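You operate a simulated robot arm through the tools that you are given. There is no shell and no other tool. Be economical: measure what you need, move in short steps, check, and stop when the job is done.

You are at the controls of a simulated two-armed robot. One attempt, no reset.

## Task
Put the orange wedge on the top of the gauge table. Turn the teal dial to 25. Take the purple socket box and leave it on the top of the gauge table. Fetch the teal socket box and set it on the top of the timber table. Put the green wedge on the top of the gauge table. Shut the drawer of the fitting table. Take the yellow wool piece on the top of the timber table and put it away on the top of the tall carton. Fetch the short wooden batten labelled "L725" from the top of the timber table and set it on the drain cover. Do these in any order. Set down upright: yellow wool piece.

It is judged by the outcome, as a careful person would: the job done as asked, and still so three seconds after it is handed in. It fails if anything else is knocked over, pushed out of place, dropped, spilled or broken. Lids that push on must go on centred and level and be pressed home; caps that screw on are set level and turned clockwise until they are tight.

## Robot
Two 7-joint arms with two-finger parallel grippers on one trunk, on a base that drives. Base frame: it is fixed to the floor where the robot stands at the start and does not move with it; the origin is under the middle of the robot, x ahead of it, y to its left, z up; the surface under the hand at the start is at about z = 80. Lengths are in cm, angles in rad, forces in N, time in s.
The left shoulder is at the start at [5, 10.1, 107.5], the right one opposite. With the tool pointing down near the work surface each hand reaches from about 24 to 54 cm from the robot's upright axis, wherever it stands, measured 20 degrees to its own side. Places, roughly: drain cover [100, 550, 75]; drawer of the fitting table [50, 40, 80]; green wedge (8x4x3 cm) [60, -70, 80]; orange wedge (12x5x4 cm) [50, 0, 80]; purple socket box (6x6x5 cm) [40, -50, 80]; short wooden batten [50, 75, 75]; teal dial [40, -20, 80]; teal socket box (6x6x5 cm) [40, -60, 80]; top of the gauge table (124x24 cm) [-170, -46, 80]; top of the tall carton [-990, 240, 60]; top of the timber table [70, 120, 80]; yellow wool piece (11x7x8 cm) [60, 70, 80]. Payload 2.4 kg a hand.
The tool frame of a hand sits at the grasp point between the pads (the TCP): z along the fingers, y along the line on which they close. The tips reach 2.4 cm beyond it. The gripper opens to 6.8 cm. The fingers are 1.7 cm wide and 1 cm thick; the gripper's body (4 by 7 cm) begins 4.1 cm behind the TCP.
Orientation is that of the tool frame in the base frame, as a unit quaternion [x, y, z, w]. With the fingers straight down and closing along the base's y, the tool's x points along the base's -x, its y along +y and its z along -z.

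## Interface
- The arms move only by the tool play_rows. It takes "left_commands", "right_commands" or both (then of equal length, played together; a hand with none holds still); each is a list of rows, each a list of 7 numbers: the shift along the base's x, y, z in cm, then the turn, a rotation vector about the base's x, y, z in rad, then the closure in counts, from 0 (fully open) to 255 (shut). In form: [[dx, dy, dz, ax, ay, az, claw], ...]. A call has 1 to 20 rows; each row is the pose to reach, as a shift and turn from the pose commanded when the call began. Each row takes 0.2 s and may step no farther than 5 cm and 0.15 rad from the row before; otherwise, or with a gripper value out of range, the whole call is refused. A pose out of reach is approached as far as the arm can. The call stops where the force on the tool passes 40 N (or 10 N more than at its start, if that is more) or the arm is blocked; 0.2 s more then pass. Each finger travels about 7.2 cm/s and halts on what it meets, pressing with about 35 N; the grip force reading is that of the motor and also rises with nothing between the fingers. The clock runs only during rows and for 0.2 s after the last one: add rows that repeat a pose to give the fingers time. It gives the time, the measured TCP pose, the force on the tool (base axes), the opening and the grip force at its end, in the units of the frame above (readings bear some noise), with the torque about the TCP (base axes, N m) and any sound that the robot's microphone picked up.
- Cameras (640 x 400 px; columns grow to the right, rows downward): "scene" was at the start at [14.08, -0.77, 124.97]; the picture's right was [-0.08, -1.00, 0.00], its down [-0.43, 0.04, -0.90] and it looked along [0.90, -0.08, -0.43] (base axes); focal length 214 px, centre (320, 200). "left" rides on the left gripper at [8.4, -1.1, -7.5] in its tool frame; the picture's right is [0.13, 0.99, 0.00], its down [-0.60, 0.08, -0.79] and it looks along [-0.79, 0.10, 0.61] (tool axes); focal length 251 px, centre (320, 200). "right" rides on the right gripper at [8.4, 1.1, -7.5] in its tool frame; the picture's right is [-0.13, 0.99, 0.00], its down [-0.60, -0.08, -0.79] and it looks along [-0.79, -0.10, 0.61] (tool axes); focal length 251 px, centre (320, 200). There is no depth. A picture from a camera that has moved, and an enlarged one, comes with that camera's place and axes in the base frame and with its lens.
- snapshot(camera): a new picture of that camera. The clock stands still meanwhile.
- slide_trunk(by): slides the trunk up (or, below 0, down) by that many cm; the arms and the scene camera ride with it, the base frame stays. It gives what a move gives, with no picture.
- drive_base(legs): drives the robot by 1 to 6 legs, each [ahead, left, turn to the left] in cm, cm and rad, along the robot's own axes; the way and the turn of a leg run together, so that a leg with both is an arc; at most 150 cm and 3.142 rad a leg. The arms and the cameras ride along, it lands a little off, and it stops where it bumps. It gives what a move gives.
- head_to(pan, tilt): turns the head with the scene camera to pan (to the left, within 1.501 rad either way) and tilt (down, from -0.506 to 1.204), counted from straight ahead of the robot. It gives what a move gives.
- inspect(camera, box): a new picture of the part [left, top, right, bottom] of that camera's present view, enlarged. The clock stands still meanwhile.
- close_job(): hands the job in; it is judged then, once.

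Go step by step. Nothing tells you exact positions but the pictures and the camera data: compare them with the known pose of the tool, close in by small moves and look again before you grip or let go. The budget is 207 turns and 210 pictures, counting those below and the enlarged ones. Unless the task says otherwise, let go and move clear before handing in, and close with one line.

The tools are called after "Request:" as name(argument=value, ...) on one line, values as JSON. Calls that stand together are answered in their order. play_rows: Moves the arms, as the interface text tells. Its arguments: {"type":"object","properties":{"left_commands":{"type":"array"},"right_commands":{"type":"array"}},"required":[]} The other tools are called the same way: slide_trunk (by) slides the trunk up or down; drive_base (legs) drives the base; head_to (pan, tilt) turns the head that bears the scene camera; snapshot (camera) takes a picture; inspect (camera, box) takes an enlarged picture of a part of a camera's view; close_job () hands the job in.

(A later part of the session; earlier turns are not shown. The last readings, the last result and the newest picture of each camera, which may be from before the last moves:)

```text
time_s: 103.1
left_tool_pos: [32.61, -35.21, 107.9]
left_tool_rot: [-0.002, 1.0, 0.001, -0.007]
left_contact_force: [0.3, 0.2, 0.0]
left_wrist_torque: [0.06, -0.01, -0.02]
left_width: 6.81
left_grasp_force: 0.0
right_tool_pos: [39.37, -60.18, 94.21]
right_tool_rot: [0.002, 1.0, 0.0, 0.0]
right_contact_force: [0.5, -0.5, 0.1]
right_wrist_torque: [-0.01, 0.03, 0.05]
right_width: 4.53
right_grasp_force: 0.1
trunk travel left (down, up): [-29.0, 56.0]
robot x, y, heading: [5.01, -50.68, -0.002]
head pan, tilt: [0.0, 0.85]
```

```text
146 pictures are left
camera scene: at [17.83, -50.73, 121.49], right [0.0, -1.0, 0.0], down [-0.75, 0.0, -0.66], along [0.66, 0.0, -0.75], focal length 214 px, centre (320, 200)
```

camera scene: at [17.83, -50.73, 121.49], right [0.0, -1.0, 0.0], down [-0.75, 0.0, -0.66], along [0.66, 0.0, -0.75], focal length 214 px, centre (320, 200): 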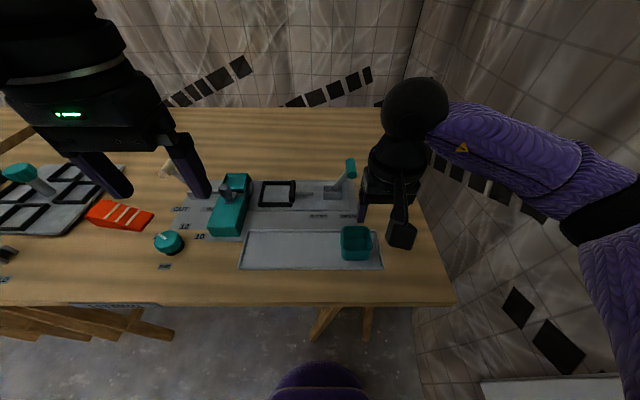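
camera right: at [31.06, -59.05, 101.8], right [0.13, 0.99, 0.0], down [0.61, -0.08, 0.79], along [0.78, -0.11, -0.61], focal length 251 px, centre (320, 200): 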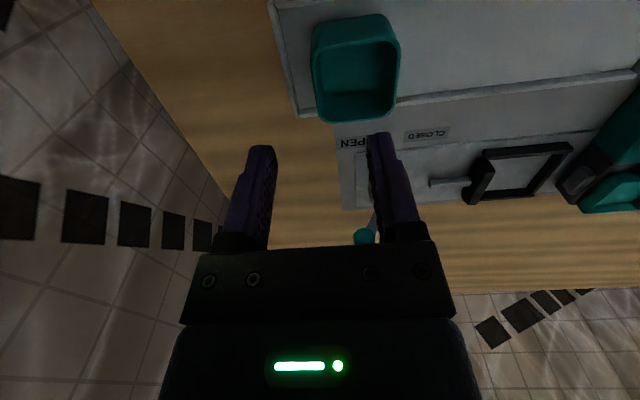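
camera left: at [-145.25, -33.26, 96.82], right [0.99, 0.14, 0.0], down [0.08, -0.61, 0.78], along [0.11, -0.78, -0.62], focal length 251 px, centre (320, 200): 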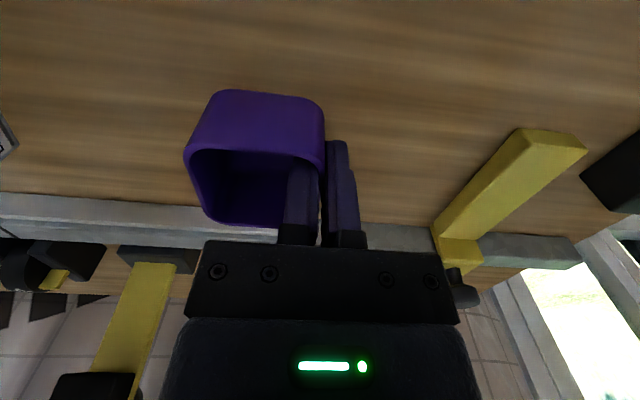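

Request:
play_rows(right_commands=[[0, -0.1, -3, 0, 0, 0, 85], [0, -0.1, -6, 0, 0, 0, 85], [0, -0.1, -8.5, 0, 0, 0, 85], [0, -0.1, -9.5, 0, 0, 0, 85], [0, -0.1, -9.5, 0, 0, 0, 170], [0, -0.1, -9.5, 0, 0, 0, 255], [0, -0.1, -9.5, 0, 0, 0, 255], [0, -0.1, -9.5, 0, 0, 0, 255], [0, -0.1, -7.5, 0, 0, 0, 255], [0, 0, -4.5, 0, 0, 0, 255], [0, 0, 0, 0, 0, 0, 255], [0, 0, 4, 0, 0, 0, 255]])

Request:
snapshot(camera="right")

```text
time_s: 105.7
left_tool_pos: [32.53, -35.29, 107.85]
left_tool_rot: [-0.001, 1.0, 0.0, -0.007]
left_contact_force: [-0.5, -0.8, 0.3]
left_wrist_torque: [0.0, -0.02, -0.03]
left_width: 6.77
left_grasp_force: 0.1
right_tool_pos: [39.4, -60.3, 98.41]
right_tool_rot: [0.003, 1.0, 0.0, -0.002]
right_contact_force: [0.2, -0.4, -0.7]
right_wrist_torque: [-0.03, 0.01, 0.0]
right_width: 0.22
right_grasp_force: 26.8
trunk travel left (down, up): [-29.0, 56.0]
robot x, y, heading: [5.06, -50.95, -0.0]
head pan, tilt: [0.0, 0.85]
```

```text
145 pictures are left
camera right: at [31.01, -59.08, 106.03], right [0.13, 0.99, 0.0], down [0.61, -0.08, 0.79], along [0.78, -0.11, -0.61], focal length 251 px, centre (320, 200)
```

right: 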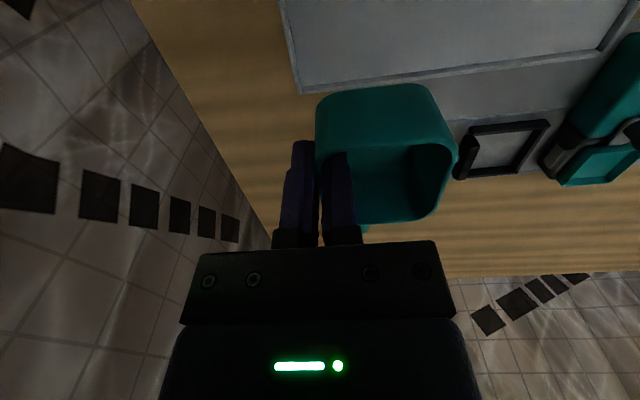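

Teal box held. I'll raise it and drive left to the orange wedge, which the left hand will take.

Request:
play_rows(right_commands=[[-2, 0, 4, 0, 0, 0, 255], [-4, -1, 8, 0, 0, 0, 255], [-6, -2, 11, 0, 0, 0, 255]])

Request:
drive_base(legs=[[0, 34, 0]])

Request:
play_rows(left_commands=[[1.5, -0.5, -1, 0, 0, 0.14, 0], [3, -1, -2, 0, 0, 0.28, 0], [4.5, -1.5, -3, 0, 0, 0.42, 0], [6, -2, -4, 0, 0, 0.56, 0], [7.5, -2.4, -5, 0, 0, 0.7, 0], [9, -2.6, -6, 0, 0, 0.84, 0], [10.5, -2.8, -7, 0, 0, 0.98, 0], [12, -3, -8, 0, 0, 1.12, 0], [13.5, -3, -9, 0, 0, 1.26, 0], [15, -3, -10, 0, 0, 1.4, 0], [15.5, -3, -11, 0, 0, 1.5, 0], [15.5, -3, -11, 0, 0, 1.57, 0]])

Request:
snapshot(camera="left")

Request:
snapshot(camera="scene")

```text
time_s: 106.5
left_tool_pos: [32.53, -35.3, 107.95]
left_tool_rot: [-0.001, 1.0, 0.0, -0.006]
left_contact_force: [-0.2, -0.5, 0.6]
left_wrist_torque: [0.0, 0.01, 0.01]
left_width: 6.81
left_grasp_force: 0.1
right_tool_pos: [33.22, -62.24, 109.18]
right_tool_rot: [0.002, 1.0, 0.0, -0.001]
right_contact_force: [0.1, -0.6, -1.1]
right_wrist_torque: [0.01, -0.02, 0.01]
right_width: 0.22
right_grasp_force: 26.5
trunk travel left (down, up): [-29.0, 56.0]
robot x, y, heading: [5.26, -50.48, -0.001]
head pan, tilt: [0.0, 0.85]
```

```text
time_s: 108.8
left_tool_pos: [32.35, -0.97, 107.92]
left_tool_rot: [-0.003, 1.0, -0.001, -0.008]
left_contact_force: [-0.6, 0.3, 0.1]
left_wrist_torque: [-0.02, -0.01, 0.01]
left_width: 6.78
left_grasp_force: 0.1
right_tool_pos: [33.26, -27.98, 109.17]
right_tool_rot: [0.0, 1.0, 0.0, -0.001]
right_contact_force: [-0.5, 0.1, -0.9]
right_wrist_torque: [-0.01, 0.0, -0.02]
right_width: 0.25
right_grasp_force: 26.3
trunk travel left (down, up): [-29.0, 56.0]
robot x, y, heading: [4.96, -16.49, 0.005]
head pan, tilt: [0.0, 0.85]
```

```text
time_s: 111.3
left_tool_pos: [47.9, -4.01, 96.89]
left_tool_rot: [0.71, -0.704, 0.005, 0.006]
left_contact_force: [0.1, 0.8, 0.4]
left_wrist_torque: [0.01, -0.01, -0.01]
left_width: 6.8
left_grasp_force: 0.1
right_tool_pos: [33.24, -28.15, 109.16]
right_tool_rot: [0.0, 1.0, -0.001, -0.001]
right_contact_force: [0.2, -0.3, -0.3]
right_wrist_torque: [0.03, 0.01, -0.02]
right_width: 0.2
right_grasp_force: 26.0
trunk travel left (down, up): [-29.0, 56.0]
robot x, y, heading: [4.79, -16.53, 0.007]
head pan, tilt: [0.0, 0.85]
```

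```text
144 pictures are left
camera left: at [48.92, -12.29, 104.49], right [-0.99, -0.14, 0.0], down [-0.08, 0.61, 0.79], along [-0.11, 0.78, -0.62], focal length 251 px, centre (320, 200)
```

left: 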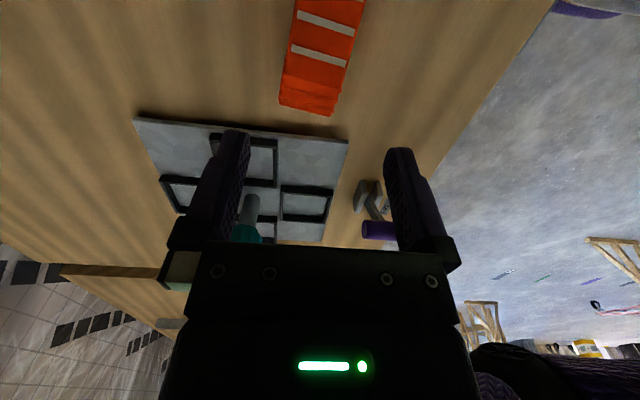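

```text
143 pictures are left
camera scene: at [17.7, -16.54, 121.49], right [0.01, -1.0, 0.0], down [-0.75, 0.0, -0.66], along [0.66, 0.0, -0.75], focal length 214 px, centre (320, 200)
```

scene: 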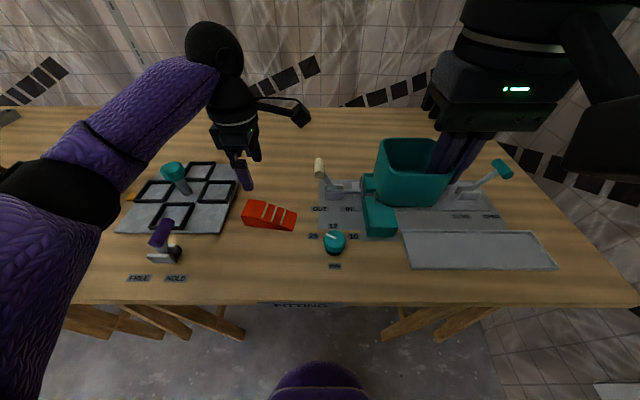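

Request:
inspect(camera="scene", box=[200, 160, 340, 260])

```text
4.00 times, centred on (270, 210) of scene
camera zoom: at [17.7, -16.54, 121.49], right [0.01, -1.0, 0.0], down [-0.75, 0.0, -0.66], along [0.66, 0.0, -0.75], focal length 858 px, centre (520, 160)
```

zoom: 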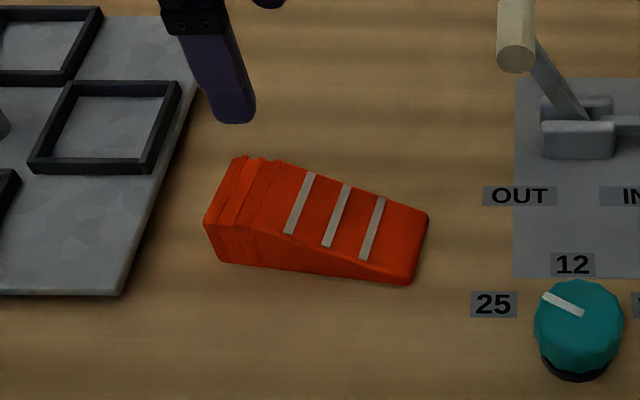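

Request:
play_rows(left_commands=[[0.2, 0.3, -3, 0, 0, -0.06, 0], [0.25, 0.4, -6, 0, 0, -0.125, 0], [0.25, 0.4, -8, 0, 0, -0.125, 0], [0.25, 0.4, -8, 0, 0, -0.125, 0]])

Request:
snapshot(camera="left")

Request:
inspect(camera="scene", box=[200, 130, 360, 260])

```text
time_s: 112.3
left_tool_pos: [48.18, -3.66, 88.93]
left_tool_rot: [-0.664, 0.748, -0.005, -0.006]
left_contact_force: [0.6, -0.5, -0.5]
left_wrist_torque: [0.0, 0.01, 0.0]
left_width: 6.79
left_grasp_force: 0.1
right_tool_pos: [33.21, -28.1, 109.17]
right_tool_rot: [0.0, 1.0, 0.0, -0.001]
right_contact_force: [0.4, -0.4, -0.1]
right_wrist_torque: [-0.01, 0.02, 0.0]
right_width: 0.23
right_grasp_force: 26.4
trunk travel left (down, up): [-29.0, 56.0]
robot x, y, heading: [5.21, -16.35, 0.005]
head pan, tilt: [0.0, 0.85]
```

```text
141 pictures are left
camera left: at [48.13, -11.93, 96.56], right [-1.0, -0.01, 0.0], down [0.0, 0.62, 0.79], along [-0.01, 0.78, -0.62], focal length 251 px, centre (320, 200)
```

left: 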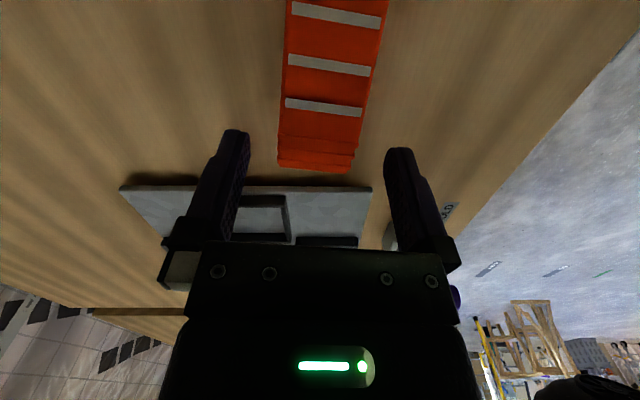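

```text
3.08 times, centred on (280, 195) of scene
camera zoom: at [17.7, -16.54, 121.49], right [0.01, -1.0, 0.0], down [-0.75, 0.0, -0.66], along [0.66, 0.0, -0.75], focal length 660 px, centre (443, 215)
```

zoom: 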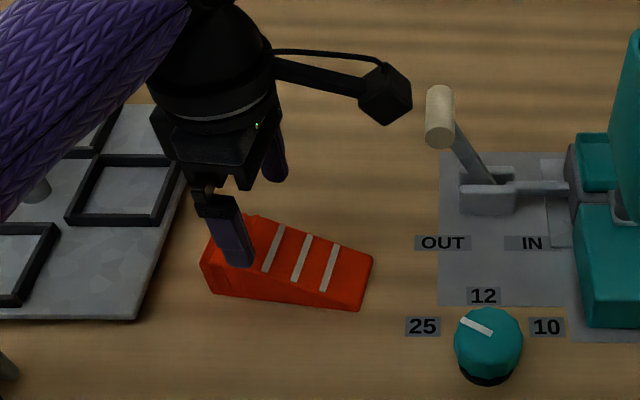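

Request:
play_rows(left_commands=[[0, 0, -3, 0, 0, 0, 0], [0, 0, -5, 0, 0, 0, 0], [0, 0, -5.8, 0, 0, 0, 0], [0, 0, -5.8, 0, 0, 0, 0]])

Request:
snapshot(camera="left")

Request:
inspect(camera="scene", box=[200, 130, 360, 260])

```text
time_s: 113.3
left_tool_pos: [48.15, -3.58, 83.04]
left_tool_rot: [-0.664, 0.748, -0.004, -0.006]
left_contact_force: [0.3, -0.5, 0.1]
left_wrist_torque: [0.04, 0.02, 0.02]
left_width: 6.81
left_grasp_force: 0.1
right_tool_pos: [33.12, -28.07, 109.25]
right_tool_rot: [0.0, 1.0, 0.0, -0.001]
right_contact_force: [0.1, 0.4, 0.5]
right_wrist_torque: [-0.02, 0.05, 0.04]
right_width: 0.22
right_grasp_force: 25.9
trunk travel left (down, up): [-29.0, 56.0]
robot x, y, heading: [5.13, -16.62, 0.001]
head pan, tilt: [0.0, 0.85]
```

```text
139 pictures are left
camera left: at [48.13, -11.93, 90.73], right [-1.0, -0.01, 0.0], down [0.0, 0.62, 0.78], along [-0.01, 0.78, -0.62], focal length 251 px, centre (320, 200)
```

left: 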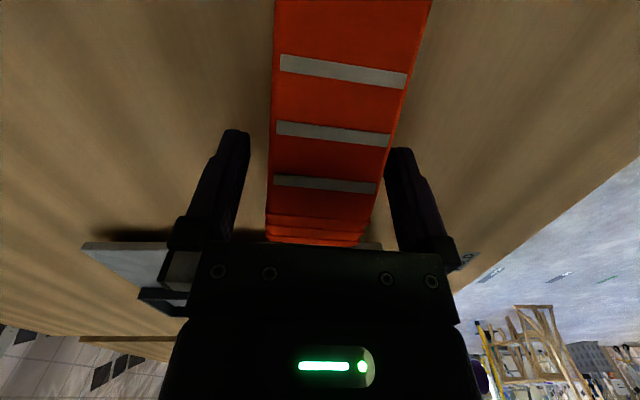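

```text
3.08 times, centred on (280, 195) of scene
camera zoom: at [17.7, -16.54, 121.49], right [0.01, -1.0, 0.0], down [-0.75, 0.0, -0.66], along [0.66, 0.0, -0.75], focal length 660 px, centre (443, 215)
```

zoom: 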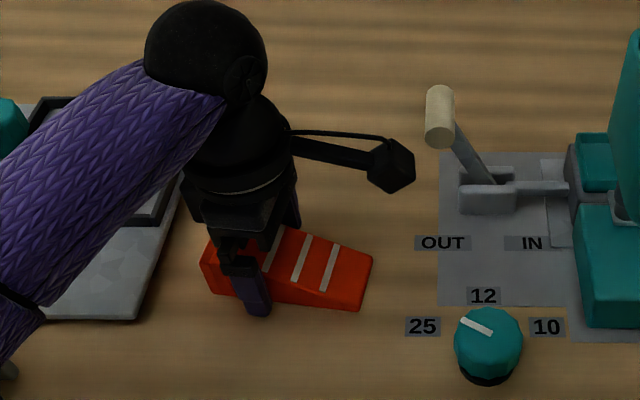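

Request:
play_rows(left_commands=[[0, 0, 0, 0, 0, 0, 60], [0, 0, 0, 0, 0, 0, 130], [0, 0, 0, 0, 0, 0, 180], [0, 0, 0, 0, 0, 0, 180], [0, 0, 2, 0, 0, 0, 180], [0, 0, 5, 0, 0, 0, 180], [0, 0, 9, 0, 0, 0, 180], [-2, 0, 13, 0, 0, 0, 180], [-4, 0, 17, 0, 0, 0, 180], [-7, 0, 20, 0, 0, 0, 180]])

Request:
snapshot(camera="left")

Request:
snapshot(camera="scene")

```text
time_s: 115.5
left_tool_pos: [41.0, -3.64, 103.19]
left_tool_rot: [-0.664, 0.748, -0.003, -0.006]
left_contact_force: [-0.1, 0.2, -0.9]
left_wrist_torque: [0.02, -0.02, 0.0]
left_width: 4.95
left_grasp_force: 34.4
right_tool_pos: [33.17, -28.04, 109.31]
right_tool_rot: [0.001, 1.0, 0.001, -0.001]
right_contact_force: [0.2, -0.2, -0.8]
right_wrist_torque: [0.0, 0.01, -0.04]
right_width: 0.22
right_grasp_force: 26.2
trunk travel left (down, up): [-29.0, 56.0]
robot x, y, heading: [5.01, -16.67, 0.003]
head pan, tilt: [0.0, 0.85]
```

```text
137 pictures are left
camera left: at [41.11, -12.01, 110.77], right [-1.0, -0.01, 0.0], down [0.0, 0.62, 0.79], along [-0.01, 0.79, -0.62], focal length 251 px, centre (320, 200)
```

left: 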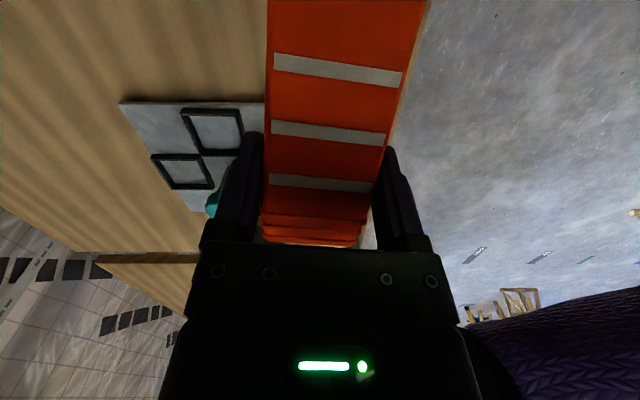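

```text
136 pictures are left
camera scene: at [17.69, -16.54, 121.49], right [0.01, -1.0, 0.0], down [-0.75, 0.0, -0.66], along [0.66, 0.0, -0.75], focal length 214 px, centre (320, 200)
```

scene: 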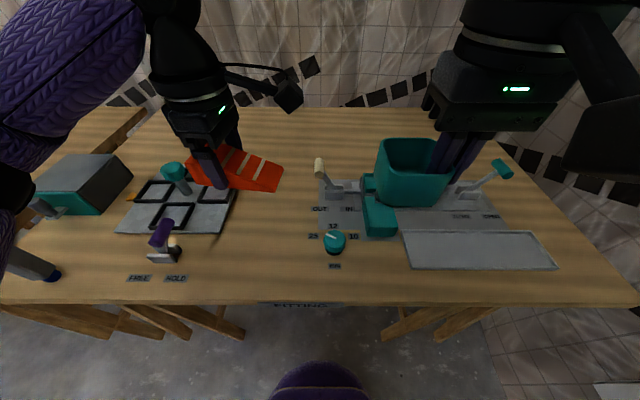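

Orange held level. Now on to the timber table, driving left.

Request:
drive_base(legs=[[-3, 90, 0]])

Request:
head_to(pan=0.0, tilt=0.8)

Request:
snapshot(camera="scene")

```text
time_s: 120.2
left_tool_pos: [37.44, 85.61, 103.2]
left_tool_rot: [-0.665, 0.747, -0.005, -0.005]
left_contact_force: [-0.3, 0.8, -1.0]
left_wrist_torque: [-0.02, 0.03, 0.04]
left_width: 4.95
left_grasp_force: 35.2
right_tool_pos: [29.58, 61.26, 109.11]
right_tool_rot: [-0.001, 1.0, 0.0, -0.001]
right_contact_force: [-0.2, 0.0, -0.3]
right_wrist_torque: [0.02, -0.01, 0.0]
right_width: 0.25
right_grasp_force: 26.2
trunk travel left (down, up): [-29.0, 56.0]
robot x, y, heading: [1.22, 72.15, 0.008]
head pan, tilt: [0.0, 0.85]
```

```text
time_s: 120.9
left_tool_pos: [37.38, 85.56, 103.19]
left_tool_rot: [-0.664, 0.747, -0.004, -0.005]
left_contact_force: [0.5, -0.9, -0.2]
left_wrist_torque: [-0.03, -0.01, -0.01]
left_width: 4.95
left_grasp_force: 34.7
right_tool_pos: [29.5, 61.28, 109.18]
right_tool_rot: [0.0, 1.0, 0.0, -0.001]
right_contact_force: [0.6, 0.3, -0.5]
right_wrist_torque: [0.01, -0.02, -0.02]
right_width: 0.21
right_grasp_force: 27.0
trunk travel left (down, up): [-29.0, 56.0]
robot x, y, heading: [1.01, 72.36, 0.005]
head pan, tilt: [0.0, 0.799]
```

```text
135 pictures are left
camera scene: at [14.26, 72.65, 121.89], right [0.01, -1.0, 0.0], down [-0.72, -0.01, -0.7], along [0.7, 0.01, -0.72], focal length 214 px, centre (320, 200)
```

scene: 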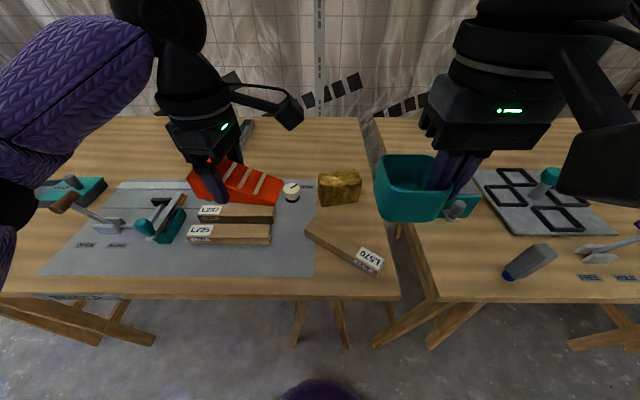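

Request:
head_to(pan=0.8, tilt=0.6)

Request:
snapshot(camera="scene")

```text
time_s: 122.0
left_tool_pos: [37.35, 85.59, 103.2]
left_tool_rot: [-0.665, 0.747, -0.004, -0.005]
left_contact_force: [0.0, -0.3, -1.2]
left_wrist_torque: [0.0, 0.0, -0.04]
left_width: 4.93
left_grasp_force: 35.3
right_tool_pos: [29.6, 61.13, 109.25]
right_tool_rot: [-0.001, 1.0, 0.0, -0.001]
right_contact_force: [-0.7, -0.2, 0.0]
right_wrist_torque: [0.0, 0.0, -0.01]
right_width: 0.2
right_grasp_force: 26.0
trunk travel left (down, up): [-29.0, 56.0]
robot x, y, heading: [1.14, 72.25, 0.008]
head pan, tilt: [0.799, 0.6]
```

```text
134 pictures are left
camera scene: at [12.3, 78.96, 123.58], right [0.72, -0.69, 0.0], down [-0.39, -0.41, -0.82], along [0.57, 0.6, -0.57], focal length 214 px, centre (320, 200)
```

scene: 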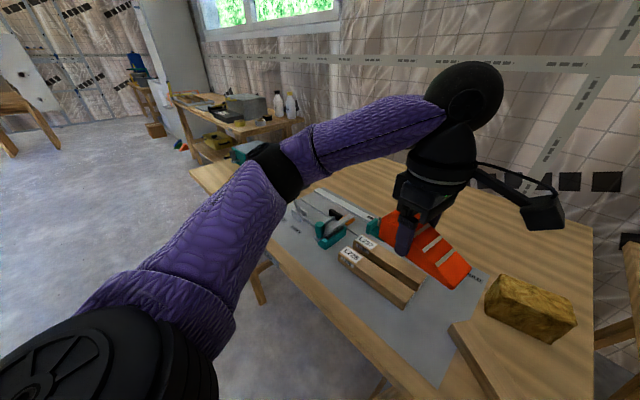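

Request:
drive_base(legs=[[-4, 75, 0]])

Request:
head_to(pan=0.0, tilt=0.8)

Request:
snapshot(camera="scene")

```text
time_s: 126.1
left_tool_pos: [32.52, 160.72, 103.11]
left_tool_rot: [-0.666, 0.746, -0.004, -0.006]
left_contact_force: [-0.1, 0.7, -1.2]
left_wrist_torque: [0.0, -0.01, 0.02]
left_width: 4.96
left_grasp_force: 35.0
right_tool_pos: [24.78, 136.42, 109.23]
right_tool_rot: [-0.003, 1.0, 0.001, -0.002]
right_contact_force: [-0.8, 0.0, -0.1]
right_wrist_torque: [-0.02, 0.02, 0.02]
right_width: 0.22
right_grasp_force: 27.0
trunk travel left (down, up): [-29.0, 56.0]
robot x, y, heading: [-3.44, 147.38, 0.008]
head pan, tilt: [0.799, 0.6]
```

```text
time_s: 127.2
left_tool_pos: [32.56, 160.87, 103.05]
left_tool_rot: [-0.666, 0.746, -0.005, -0.005]
left_contact_force: [-0.6, 0.5, -0.1]
left_wrist_torque: [-0.02, 0.02, -0.02]
left_width: 4.95
left_grasp_force: 34.8
right_tool_pos: [24.87, 136.45, 109.16]
right_tool_rot: [-0.003, 1.0, -0.001, -0.001]
right_contact_force: [0.4, 0.2, -0.9]
right_wrist_torque: [-0.01, 0.04, 0.02]
right_width: 0.22
right_grasp_force: 26.3
trunk travel left (down, up): [-29.0, 56.0]
robot x, y, heading: [-3.56, 147.51, 0.006]
head pan, tilt: [0.0, 0.799]
```

```text
133 pictures are left
camera scene: at [9.46, 147.81, 121.89], right [0.01, -1.0, 0.0], down [-0.72, -0.01, -0.7], along [0.7, 0.01, -0.72], focal length 214 px, centre (320, 200)
```

scene: 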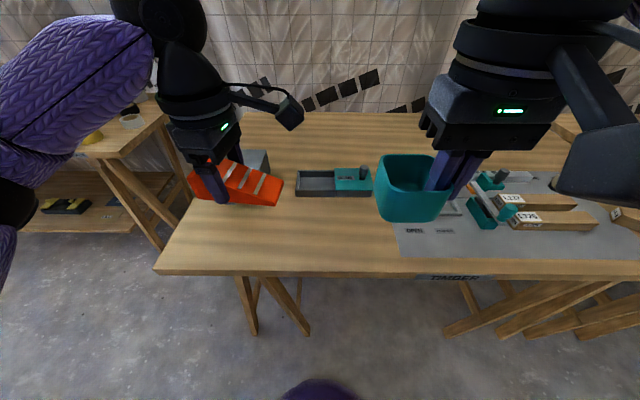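

There is free bare wood on the timber table near (38, 143), so the teal box goes there.

Request:
play_rows(right_commands=[[2.8, 0.7, -3.6, 0, 0, 0, 255], [5.6, 1.4, -7.2, 0, 0, 0, 255], [8.4, 2.1, -10.8, 0, 0, 0, 255], [11.2, 2.8, -14.4, 0, 0, 0, 255], [13.7, 3.6, -18, 0, 0, 0, 255], [13.7, 3.6, -22, 0, 0, 0, 255], [13.7, 3.6, -24, 0, 0, 0, 255], [13.7, 3.6, -24, 0, 0, 0, 255]])

Request:
snapshot(camera="scene")

Request:
snapshot(camera="right")

```text
time_s: 129.0
left_tool_pos: [32.56, 160.81, 103.1]
left_tool_rot: [-0.666, 0.746, -0.005, -0.005]
left_contact_force: [-0.4, -1.4, -0.7]
left_wrist_torque: [0.01, -0.01, 0.02]
left_width: 4.95
left_grasp_force: 35.0
right_tool_pos: [38.42, 140.02, 85.18]
right_tool_rot: [-0.003, 1.0, 0.0, -0.001]
right_contact_force: [-0.1, 0.3, 0.3]
right_wrist_torque: [-0.02, 0.01, -0.01]
right_width: 0.19
right_grasp_force: 26.9
trunk travel left (down, up): [-29.0, 56.0]
robot x, y, heading: [-3.59, 147.56, 0.014]
head pan, tilt: [0.0, 0.799]
```

```text
132 pictures are left
camera scene: at [9.47, 147.81, 121.89], right [0.01, -1.0, 0.0], down [-0.72, -0.01, -0.7], along [0.7, 0.01, -0.72], focal length 214 px, centre (320, 200)
```

scene: 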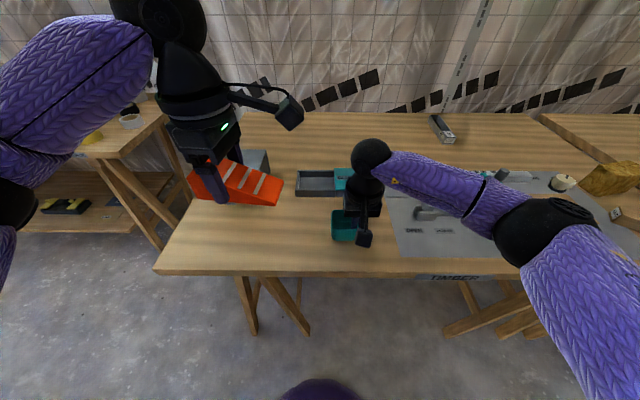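

```text
131 pictures are left
camera right: at [30.15, 141.13, 92.75], right [0.12, 0.99, 0.0], down [0.61, -0.08, 0.79], along [0.79, -0.1, -0.61], focal length 251 px, centre (320, 200)
```

right: 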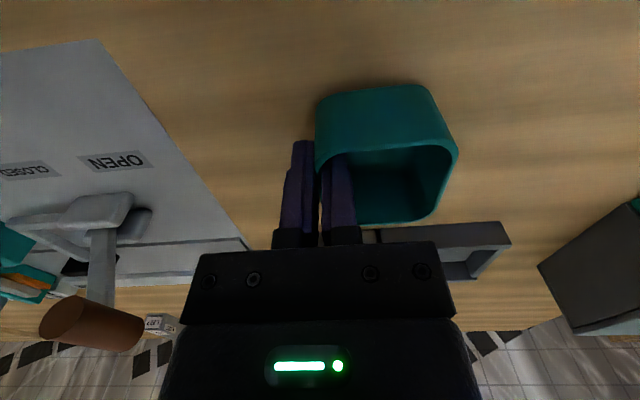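

Request:
play_rows(right_commands=[[0, 0, -0.4, 0, 0, 0, 255], [0, 0, -0.8, 0, 0, 0, 255], [0, 0, -1, 0, 0, 0, 255], [0, 0, -1.15, 0, 0, 0, 255], [0, 0, -1.15, 0, 0, 0, 255]])

```text
time_s: 130.2
left_tool_pos: [32.58, 160.71, 103.26]
left_tool_rot: [-0.666, 0.746, -0.005, -0.005]
left_contact_force: [-0.3, 0.8, -1.3]
left_wrist_torque: [0.0, 0.01, 0.04]
left_width: 4.97
left_grasp_force: 35.3
right_tool_pos: [38.38, 140.04, 84.22]
right_tool_rot: [-0.003, 1.0, 0.0, -0.001]
right_contact_force: [1.8, -2.9, 19.7]
right_wrist_torque: [0.02, -0.11, -0.04]
right_width: 0.26
right_grasp_force: 26.6
trunk travel left (down, up): [-29.0, 56.0]
robot x, y, heading: [-3.28, 147.45, 0.013]
head pan, tilt: [0.0, 0.799]
```

Request:
play_rows(right_commands=[[0, 0, 0.1, 0, 0, 0, 200], [0, 0, 0.1, 0, 0, 0, 90], [0, 0, 0.1, 0, 0, 0, 90], [0, 0, 3, 0, 0, 0, 90], [0, 0, 7, 0, 0, 0, 90], [0, 0, 12, 0, 0, 0, 40], [-2, 0, 16, 0, 0, 0, 0], [-6, 0, 19, 0, 0, 0, 0], [-10, 0, 22, 0, 0, 0, 0], [-13, 0, 24, 0, 0, 0, 0]])

Request:
snapshot(camera="scene")

```text
time_s: 132.4
left_tool_pos: [32.57, 160.9, 103.29]
left_tool_rot: [-0.666, 0.746, -0.005, -0.005]
left_contact_force: [0.2, 0.0, -1.1]
left_wrist_torque: [-0.07, 0.03, -0.01]
left_width: 4.93
left_grasp_force: 34.8
right_tool_pos: [25.29, 139.9, 108.06]
right_tool_rot: [-0.002, 1.0, 0.0, -0.001]
right_contact_force: [-0.4, -0.3, 1.0]
right_wrist_torque: [0.02, -0.02, -0.02]
right_width: 6.81
right_grasp_force: 0.0
trunk travel left (down, up): [-29.0, 56.0]
robot x, y, heading: [-3.41, 147.63, 0.012]
head pan, tilt: [0.0, 0.799]
```

```text
130 pictures are left
camera scene: at [9.44, 147.81, 121.9], right [0.01, -1.0, 0.0], down [-0.72, -0.01, -0.7], along [0.7, 0.01, -0.72], focal length 214 px, centre (320, 200)
```

scene: 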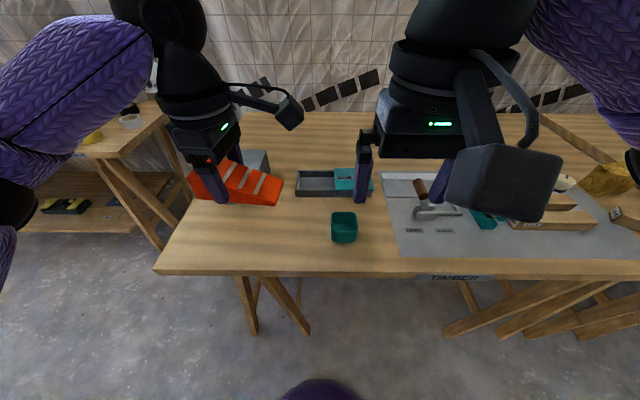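

Teal box set down. Next is the yellow wool; I'll drive back right and look at it closely.

Request:
drive_base(legs=[[0, -67, 0], [9, 0, 0]])

Request:
snapshot(camera="scene")

Request:
snapshot(camera="right")

```text
time_s: 136.8
left_tool_pos: [42.41, 94.28, 103.05]
left_tool_rot: [-0.667, 0.745, -0.004, -0.006]
left_contact_force: [-0.1, 0.1, -0.9]
left_wrist_torque: [0.0, 0.02, -0.02]
left_width: 4.95
left_grasp_force: 35.0
right_tool_pos: [35.49, 73.33, 108.07]
right_tool_rot: [-0.005, 1.0, -0.001, -0.002]
right_contact_force: [0.6, -0.2, -0.4]
right_wrist_torque: [0.03, -0.01, 0.01]
right_width: 6.77
right_grasp_force: 0.1
trunk travel left (down, up): [-29.0, 56.0]
robot x, y, heading: [6.35, 80.96, 0.016]
head pan, tilt: [0.0, 0.799]
```

```text
129 pictures are left
camera scene: at [19.4, 81.14, 121.89], right [0.02, -1.0, 0.0], down [-0.72, -0.01, -0.7], along [0.7, 0.01, -0.72], focal length 214 px, centre (320, 200)
```

scene: 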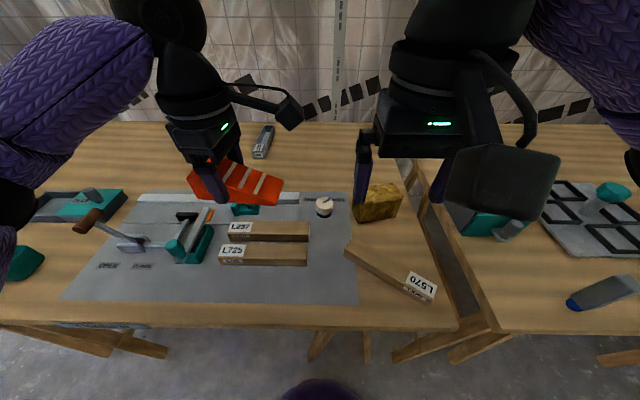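

```text
128 pictures are left
camera right: at [27.07, 74.47, 115.66], right [0.12, 0.99, 0.0], down [0.61, -0.07, 0.79], along [0.79, -0.1, -0.61], focal length 251 px, centre (320, 200)
```

right: 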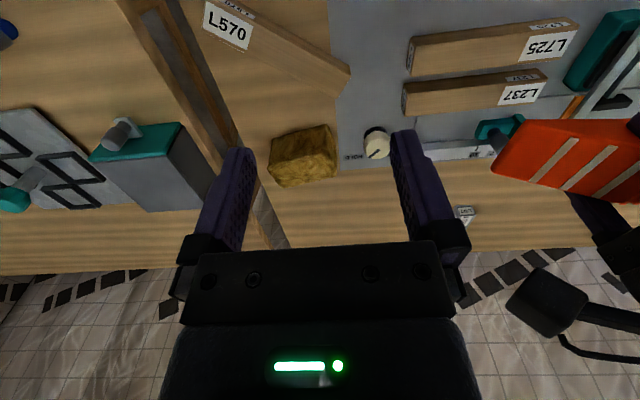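

Request:
inspect(camera="right", box=[240, 100, 400, 200])

Request:
inspect(camera="scene", box=[310, 160, 450, 250])

```text
4.00 times, centred on (320, 150) of right
camera zoom: at [27.07, 74.47, 115.66], right [0.12, 0.99, 0.0], down [0.61, -0.07, 0.79], along [0.79, -0.1, -0.61], focal length 1006 px, centre (320, 400)
```

zoom: 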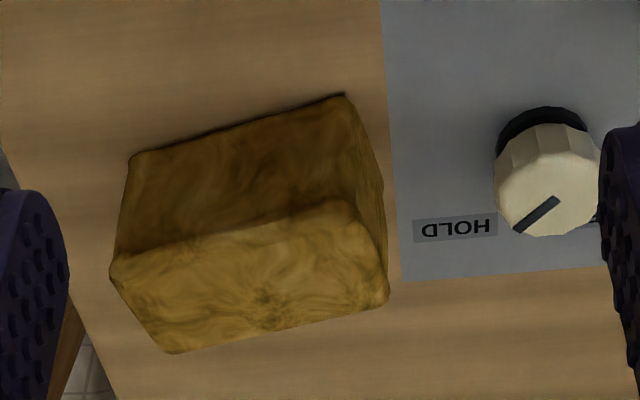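

```text
4.44 times, centred on (380, 205) of scene
camera zoom: at [19.4, 81.14, 121.89], right [0.02, -1.0, 0.0], down [-0.72, -0.01, -0.7], along [0.7, 0.01, -0.72], focal length 953 px, centre (53, 178)
```

zoom: 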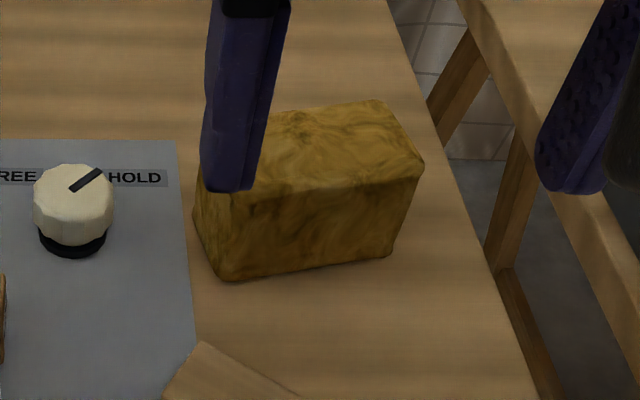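

The wool measures about 10×5.5×7 cm, centred at (56.5, 68) and yawed about 12°. I'll bring the right hand over it with the matching yaw.

Request:
play_rows(right_commands=[[2.1, -0.5, -0.5, 0, 0, -0.136, 0], [4.2, -1, -1, 0, 0, -0.272, 0], [6.3, -1.6, -2, 0, 0, -0.408, 0], [8.4, -2.1, -3, 0, 0, -0.544, 0], [10.5, -2.6, -4.5, 0, 0, -0.68, 0], [12.6, -3.1, -6, 0, 0, -0.816, 0], [14.7, -3.7, -7.5, 0, 0, -0.952, 0], [16.8, -4.2, -9, 0, 0, -1.088, 0], [18.9, -4.7, -10.5, 0, 0, -1.224, 0], [21, -5.3, -12, 0, 0, -1.36, 0], [21, -5.3, -12, 0, 0, -1.36, 0]])

Request:
snapshot(camera="right")

Request:
inspect(camera="scene", box=[310, 130, 470, 250])

```text
time_s: 139.2
left_tool_pos: [42.52, 94.09, 103.16]
left_tool_rot: [-0.668, 0.745, -0.004, -0.005]
left_contact_force: [-0.2, 0.9, -0.4]
left_wrist_torque: [0.01, 0.02, 0.01]
left_width: 4.92
left_grasp_force: 35.2
right_tool_pos: [56.49, 68.14, 95.96]
right_tool_rot: [0.626, 0.78, 0.001, -0.001]
right_contact_force: [0.4, 0.1, -0.5]
right_wrist_torque: [0.0, -0.04, 0.02]
right_width: 6.81
right_grasp_force: 0.1
trunk travel left (down, up): [-29.0, 56.0]
robot x, y, heading: [5.99, 80.51, 0.017]
head pan, tilt: [0.0, 0.799]
```

```text
125 pictures are left
camera right: at [55.68, 76.61, 103.6], right [1.0, 0.09, 0.0], down [0.06, -0.61, 0.79], along [0.07, -0.79, -0.61], focal length 251 px, centre (320, 200)
```

right: 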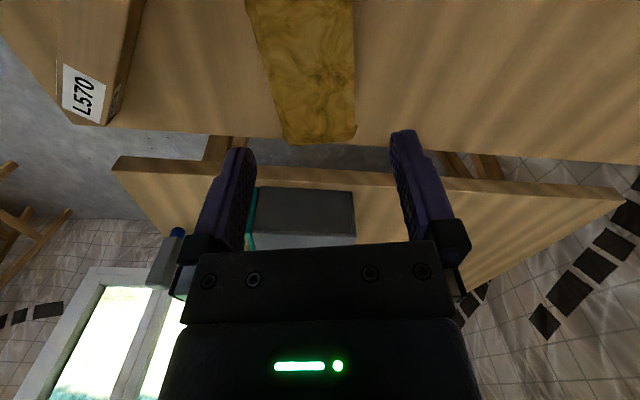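

```text
3.33 times, centred on (390, 190) of scene
camera zoom: at [19.37, 81.14, 121.89], right [0.02, -1.0, 0.0], down [-0.72, -0.01, -0.7], along [0.7, 0.01, -0.72], focal length 715 px, centre (87, 233)
```

zoom: 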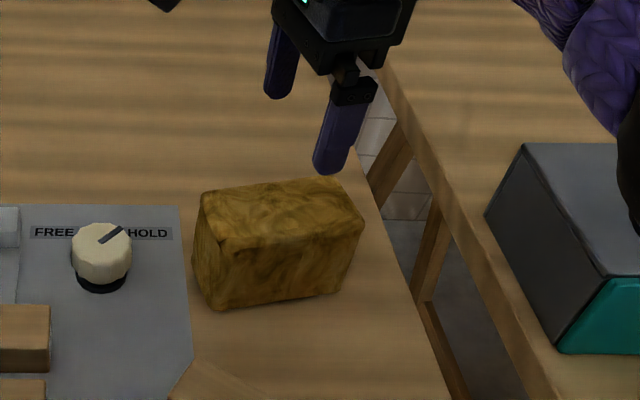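

Request:
play_rows(right_commands=[[-0.2, 0, -4, 0, 0, 0, 0], [-0.4, 0, -7, 0, 0, 0, 0], [-0.4, 0, -7, 0, 0, 0, 0]])

Request:
snapshot(camera="right")

Request:
inspect(camera="scene", box=[310, 130, 470, 250])

```text
time_s: 140.0
left_tool_pos: [42.43, 94.09, 103.3]
left_tool_rot: [-0.668, 0.744, -0.005, -0.005]
left_contact_force: [-0.4, -0.1, -1.1]
left_wrist_torque: [-0.01, 0.02, -0.01]
left_width: 4.92
left_grasp_force: 35.6
right_tool_pos: [55.95, 68.12, 89.02]
right_tool_rot: [0.626, 0.78, 0.0, 0.0]
right_contact_force: [0.8, 0.0, -0.3]
right_wrist_torque: [0.0, -0.01, 0.01]
right_width: 6.79
right_grasp_force: 0.1
trunk travel left (down, up): [-29.0, 56.0]
robot x, y, heading: [6.47, 80.89, 0.015]
head pan, tilt: [0.0, 0.799]
```

```text
123 pictures are left
camera right: at [55.32, 76.58, 96.6], right [1.0, 0.09, 0.0], down [0.06, -0.61, 0.79], along [0.07, -0.79, -0.61], focal length 251 px, centre (320, 200)
```

right: 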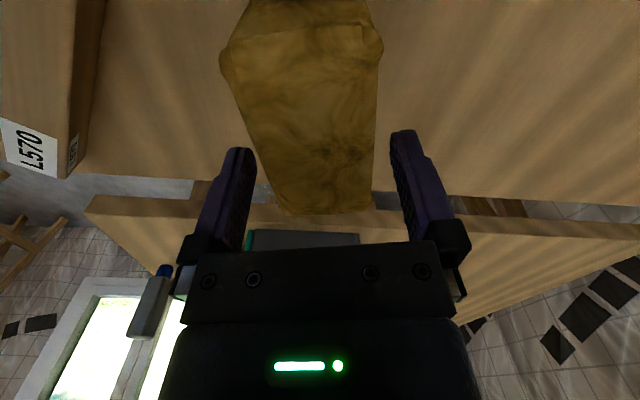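

```text
3.33 times, centred on (390, 190) of scene
camera zoom: at [19.36, 81.13, 121.89], right [0.02, -1.0, 0.0], down [-0.72, -0.01, -0.7], along [0.7, 0.01, -0.72], focal length 715 px, centre (87, 233)
```

zoom: 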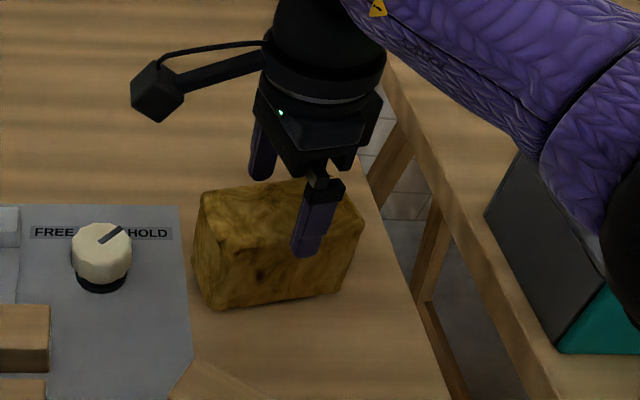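

Request:
play_rows(right_commands=[[0, 0, -2, 0, 0, 0, 0], [0, 0, -4, 0, 0, 0, 0], [0, 0, -5, 0, 0, 0, 0], [0, 0, -5, 0, 0, 0, 0], [0, 0, -5, 0, 0, 0, 40], [0, 0, -5, 0, 0, 0, 80], [0, 0, -5, 0, 0, 0, 120], [0, 0, -5, 0, 0, 0, 120]])

Request:
snapshot(camera="right")

```text
time_s: 141.8
left_tool_pos: [42.44, 94.24, 103.08]
left_tool_rot: [-0.667, 0.745, -0.004, -0.006]
left_contact_force: [0.4, 0.0, -0.7]
left_wrist_torque: [0.01, 0.0, 0.01]
left_width: 4.92
left_grasp_force: 34.7
right_tool_pos: [56.04, 67.99, 84.03]
right_tool_rot: [0.625, 0.781, 0.0, 0.0]
right_contact_force: [0.1, 0.1, -0.4]
right_wrist_torque: [-0.01, -0.01, 0.01]
right_width: 6.12
right_grasp_force: 35.0
trunk travel left (down, up): [-29.0, 56.0]
robot x, y, heading: [6.08, 80.88, 0.018]
head pan, tilt: [0.0, 0.799]
```

```text
121 pictures are left
camera right: at [55.28, 76.57, 91.7], right [1.0, 0.09, 0.0], down [0.06, -0.61, 0.79], along [0.07, -0.79, -0.61], focal length 251 px, centre (320, 200)
```

right: 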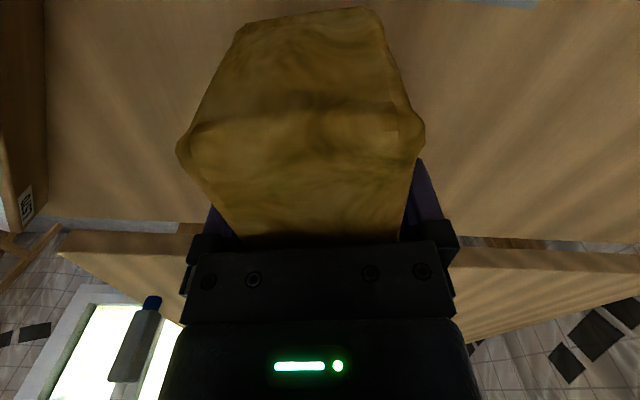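

Wool gripped at 6.1 cm. I'll lift it straight up and draw it back.

Request:
play_rows(right_commands=[[0, 0, 1, 0, 0, 0, 150], [0, 0, 4, 0, 0, 0, 150], [0, 0, 8, 0, 0, 0, 150], [0, 0, 13, 0, 0, 0, 150], [-2, 0, 17, 0, 0, 0, 150], [-6, 0, 20, 0, 0, 0, 150], [-11, 0, 21, 0, 0, 0, 150], [-15, 0, 22, 0, 0, 0, 150]])

Request:
snapshot(camera="scene")

Request:
snapshot(camera="right")

```text
refused: row 7 steps farther than a row can; nothing moved
```

```text
120 pictures are left
camera scene: at [19.37, 81.13, 121.89], right [0.02, -1.0, 0.0], down [-0.72, -0.01, -0.7], along [0.7, 0.01, -0.72], focal length 214 px, centre (320, 200)
```

scene: 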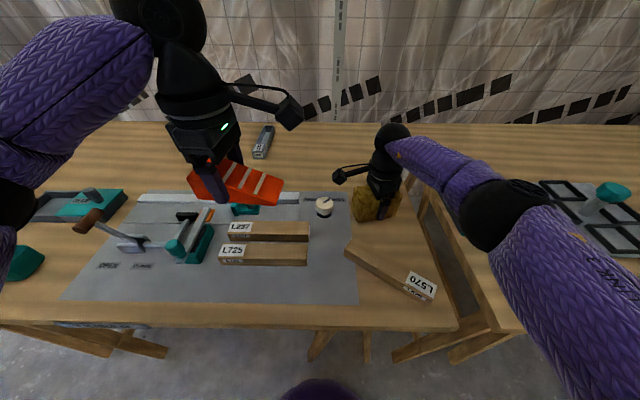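

```text
119 pictures are left
camera right: at [55.28, 76.57, 91.7], right [1.0, 0.09, 0.0], down [0.06, -0.61, 0.79], along [0.07, -0.79, -0.61], focal length 251 px, centre (320, 200)
```

right: 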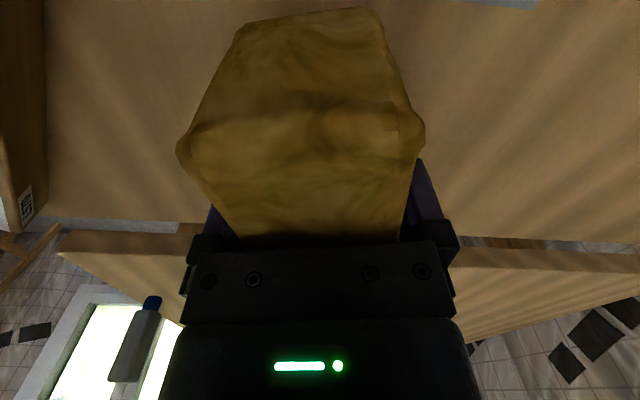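

Request:
play_rows(right_commands=[[0, 0, 1, 0, 0, 0, 150], [0, 0, 4, 0, 0, 0, 150], [0, 0, 8, 0, 0, 0, 150], [0, 0, 12.5, 0, 0, 0, 150], [-2, 0, 16.5, 0, 0, 0, 150], [-5, -0.5, 19, 0, 0, 0, 150], [-9, -1, 20.5, 0, 0, 0, 150], [-13, -2, 22, 0, 0, 0, 150], [-16, -3, 22, 0, 0, 0, 150]])

Request:
snapshot(camera="scene")

```text
time_s: 143.8
left_tool_pos: [42.34, 94.18, 103.18]
left_tool_rot: [-0.667, 0.745, -0.005, -0.005]
left_contact_force: [-1.0, 0.5, -1.3]
left_wrist_torque: [0.02, 0.0, 0.03]
left_width: 4.95
left_grasp_force: 35.4
right_tool_pos: [39.94, 65.04, 106.0]
right_tool_rot: [0.626, 0.78, 0.001, -0.001]
right_contact_force: [-0.4, 0.1, 0.5]
right_wrist_torque: [0.01, 0.0, -0.03]
right_width: 6.09
right_grasp_force: 35.6
trunk travel left (down, up): [-29.0, 56.0]
robot x, y, heading: [6.28, 80.78, 0.015]
head pan, tilt: [0.0, 0.799]
```

```text
118 pictures are left
camera scene: at [19.34, 81.12, 121.89], right [0.02, -1.0, 0.0], down [-0.72, -0.01, -0.7], along [0.7, 0.01, -0.72], focal length 214 px, centre (320, 200)
```

scene: 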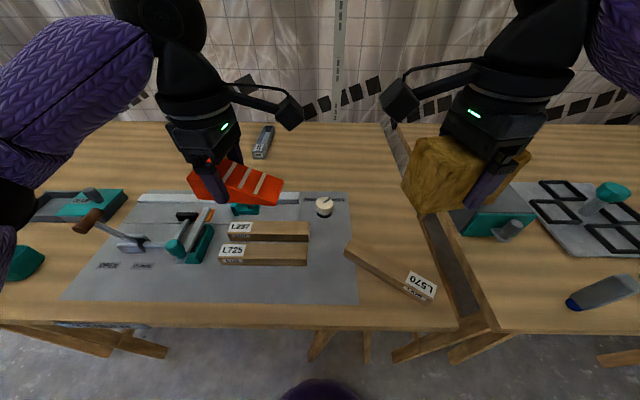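

Wool is in the right hand and orange in the left. I'll drive to the gauge table to set down orange in the free band left of the purple box.

Request:
drive_base(legs=[[-45, 0, 0], [0, 0, -1.587], [60, 0, 0], [0, -104, 0]])

Request:
head_to(pan=0.1, tilt=0.75)

Request:
snapshot(camera="scene")

```text
time_s: 158.3
left_tool_pos: [-129.73, -15.77, 103.12]
left_tool_rot: [0.062, 0.998, 0.001, -0.007]
left_contact_force: [0.2, 0.2, -1.0]
left_wrist_torque: [0.03, -0.02, -0.02]
left_width: 4.97
left_grasp_force: 35.2
right_tool_pos: [-158.7, -12.86, 106.03]
right_tool_rot: [0.995, 0.102, 0.001, 0.0]
right_contact_force: [-0.8, 0.1, 0.2]
right_wrist_torque: [-0.01, -0.02, 0.0]
right_width: 6.08
right_grasp_force: 34.3
trunk travel left (down, up): [-29.0, 56.0]
robot x, y, heading: [-142.33, 20.86, -1.57]
head pan, tilt: [0.0, 0.799]
```

```text
time_s: 159.0
left_tool_pos: [-129.69, -15.82, 103.06]
left_tool_rot: [0.063, 0.998, 0.001, -0.007]
left_contact_force: [-0.7, -0.1, -0.4]
left_wrist_torque: [-0.01, -0.01, 0.01]
left_width: 4.92
left_grasp_force: 35.0
right_tool_pos: [-158.79, -13.03, 105.99]
right_tool_rot: [0.995, 0.102, 0.001, -0.001]
right_contact_force: [0.2, -0.7, -0.1]
right_wrist_torque: [-0.01, 0.02, -0.01]
right_width: 6.09
right_grasp_force: 34.6
trunk travel left (down, up): [-29.0, 56.0]
robot x, y, heading: [-142.64, 20.65, -1.57]
head pan, tilt: [0.099, 0.75]
```

```text
117 pictures are left
camera scene: at [-141.76, 7.12, 122.29], right [-1.0, -0.1, 0.0], down [-0.07, 0.68, -0.73], along [0.07, -0.73, -0.68], focal length 214 px, centre (320, 200)
```

scene: 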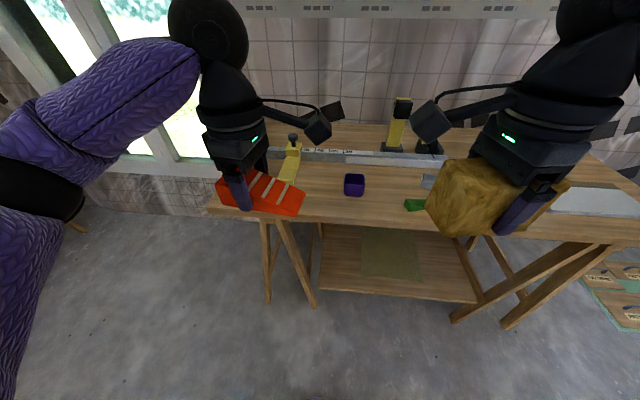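

Request:
drive_base(legs=[[15, 0, 0]])

Request:
play_rows(left_commands=[[-1, -2.5, -2, 0, 0, 0, 190], [-2, -5, -4, 0, 0, 0, 190], [-3, -7.5, -6, 0, 0, 0, 190], [-3.3, -8.5, -9, 0, 0, 0, 190], [-3.3, -8.5, -9, 0, 0, 0, 190]])

Request:
snapshot(camera="scene")

Request:
snapshot(camera="left")

```text
time_s: 160.4
left_tool_pos: [-129.64, -30.76, 103.16]
left_tool_rot: [0.063, 0.998, 0.001, -0.007]
left_contact_force: [0.4, -0.1, -0.2]
left_wrist_torque: [0.02, 0.01, -0.01]
left_width: 4.92
left_grasp_force: 35.4
right_tool_pos: [-158.77, -27.9, 106.05]
right_tool_rot: [0.995, 0.102, 0.001, 0.0]
right_contact_force: [-0.2, -0.1, -0.7]
right_wrist_torque: [0.01, -0.01, 0.02]
right_width: 6.08
right_grasp_force: 34.9
trunk travel left (down, up): [-29.0, 56.0]
robot x, y, heading: [-142.56, 5.38, -1.567]
head pan, tilt: [0.099, 0.75]
```

```text
time_s: 161.6
left_tool_pos: [-133.15, -39.3, 94.12]
left_tool_rot: [0.062, 0.998, 0.001, -0.007]
left_contact_force: [1.0, 0.9, -1.0]
left_wrist_torque: [0.0, -0.01, 0.03]
left_width: 4.94
left_grasp_force: 35.7
right_tool_pos: [-158.87, -27.83, 105.97]
right_tool_rot: [0.995, 0.102, 0.002, 0.0]
right_contact_force: [0.3, 0.3, -0.7]
right_wrist_torque: [-0.02, -0.03, -0.03]
right_width: 6.12
right_grasp_force: 35.1
trunk travel left (down, up): [-29.0, 56.0]
robot x, y, heading: [-142.38, 5.65, -1.572]
head pan, tilt: [0.099, 0.75]
```

```text
116 pictures are left
camera scene: at [-141.75, -7.85, 122.29], right [-1.0, -0.1, 0.0], down [-0.07, 0.68, -0.73], along [0.07, -0.73, -0.68], focal length 214 px, centre (320, 200)
```

scene: 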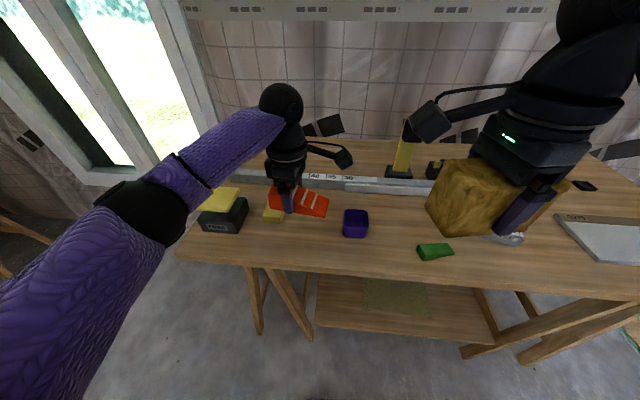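

```text
115 pictures are left
camera left: at [-141.52, -39.28, 101.68], right [0.0, 1.0, 0.0], down [0.62, 0.0, 0.79], along [0.79, 0.0, -0.62], focal length 251 px, centre (320, 200)
```

left: 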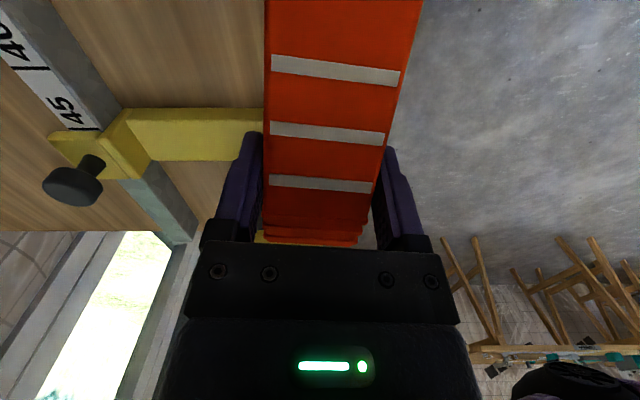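

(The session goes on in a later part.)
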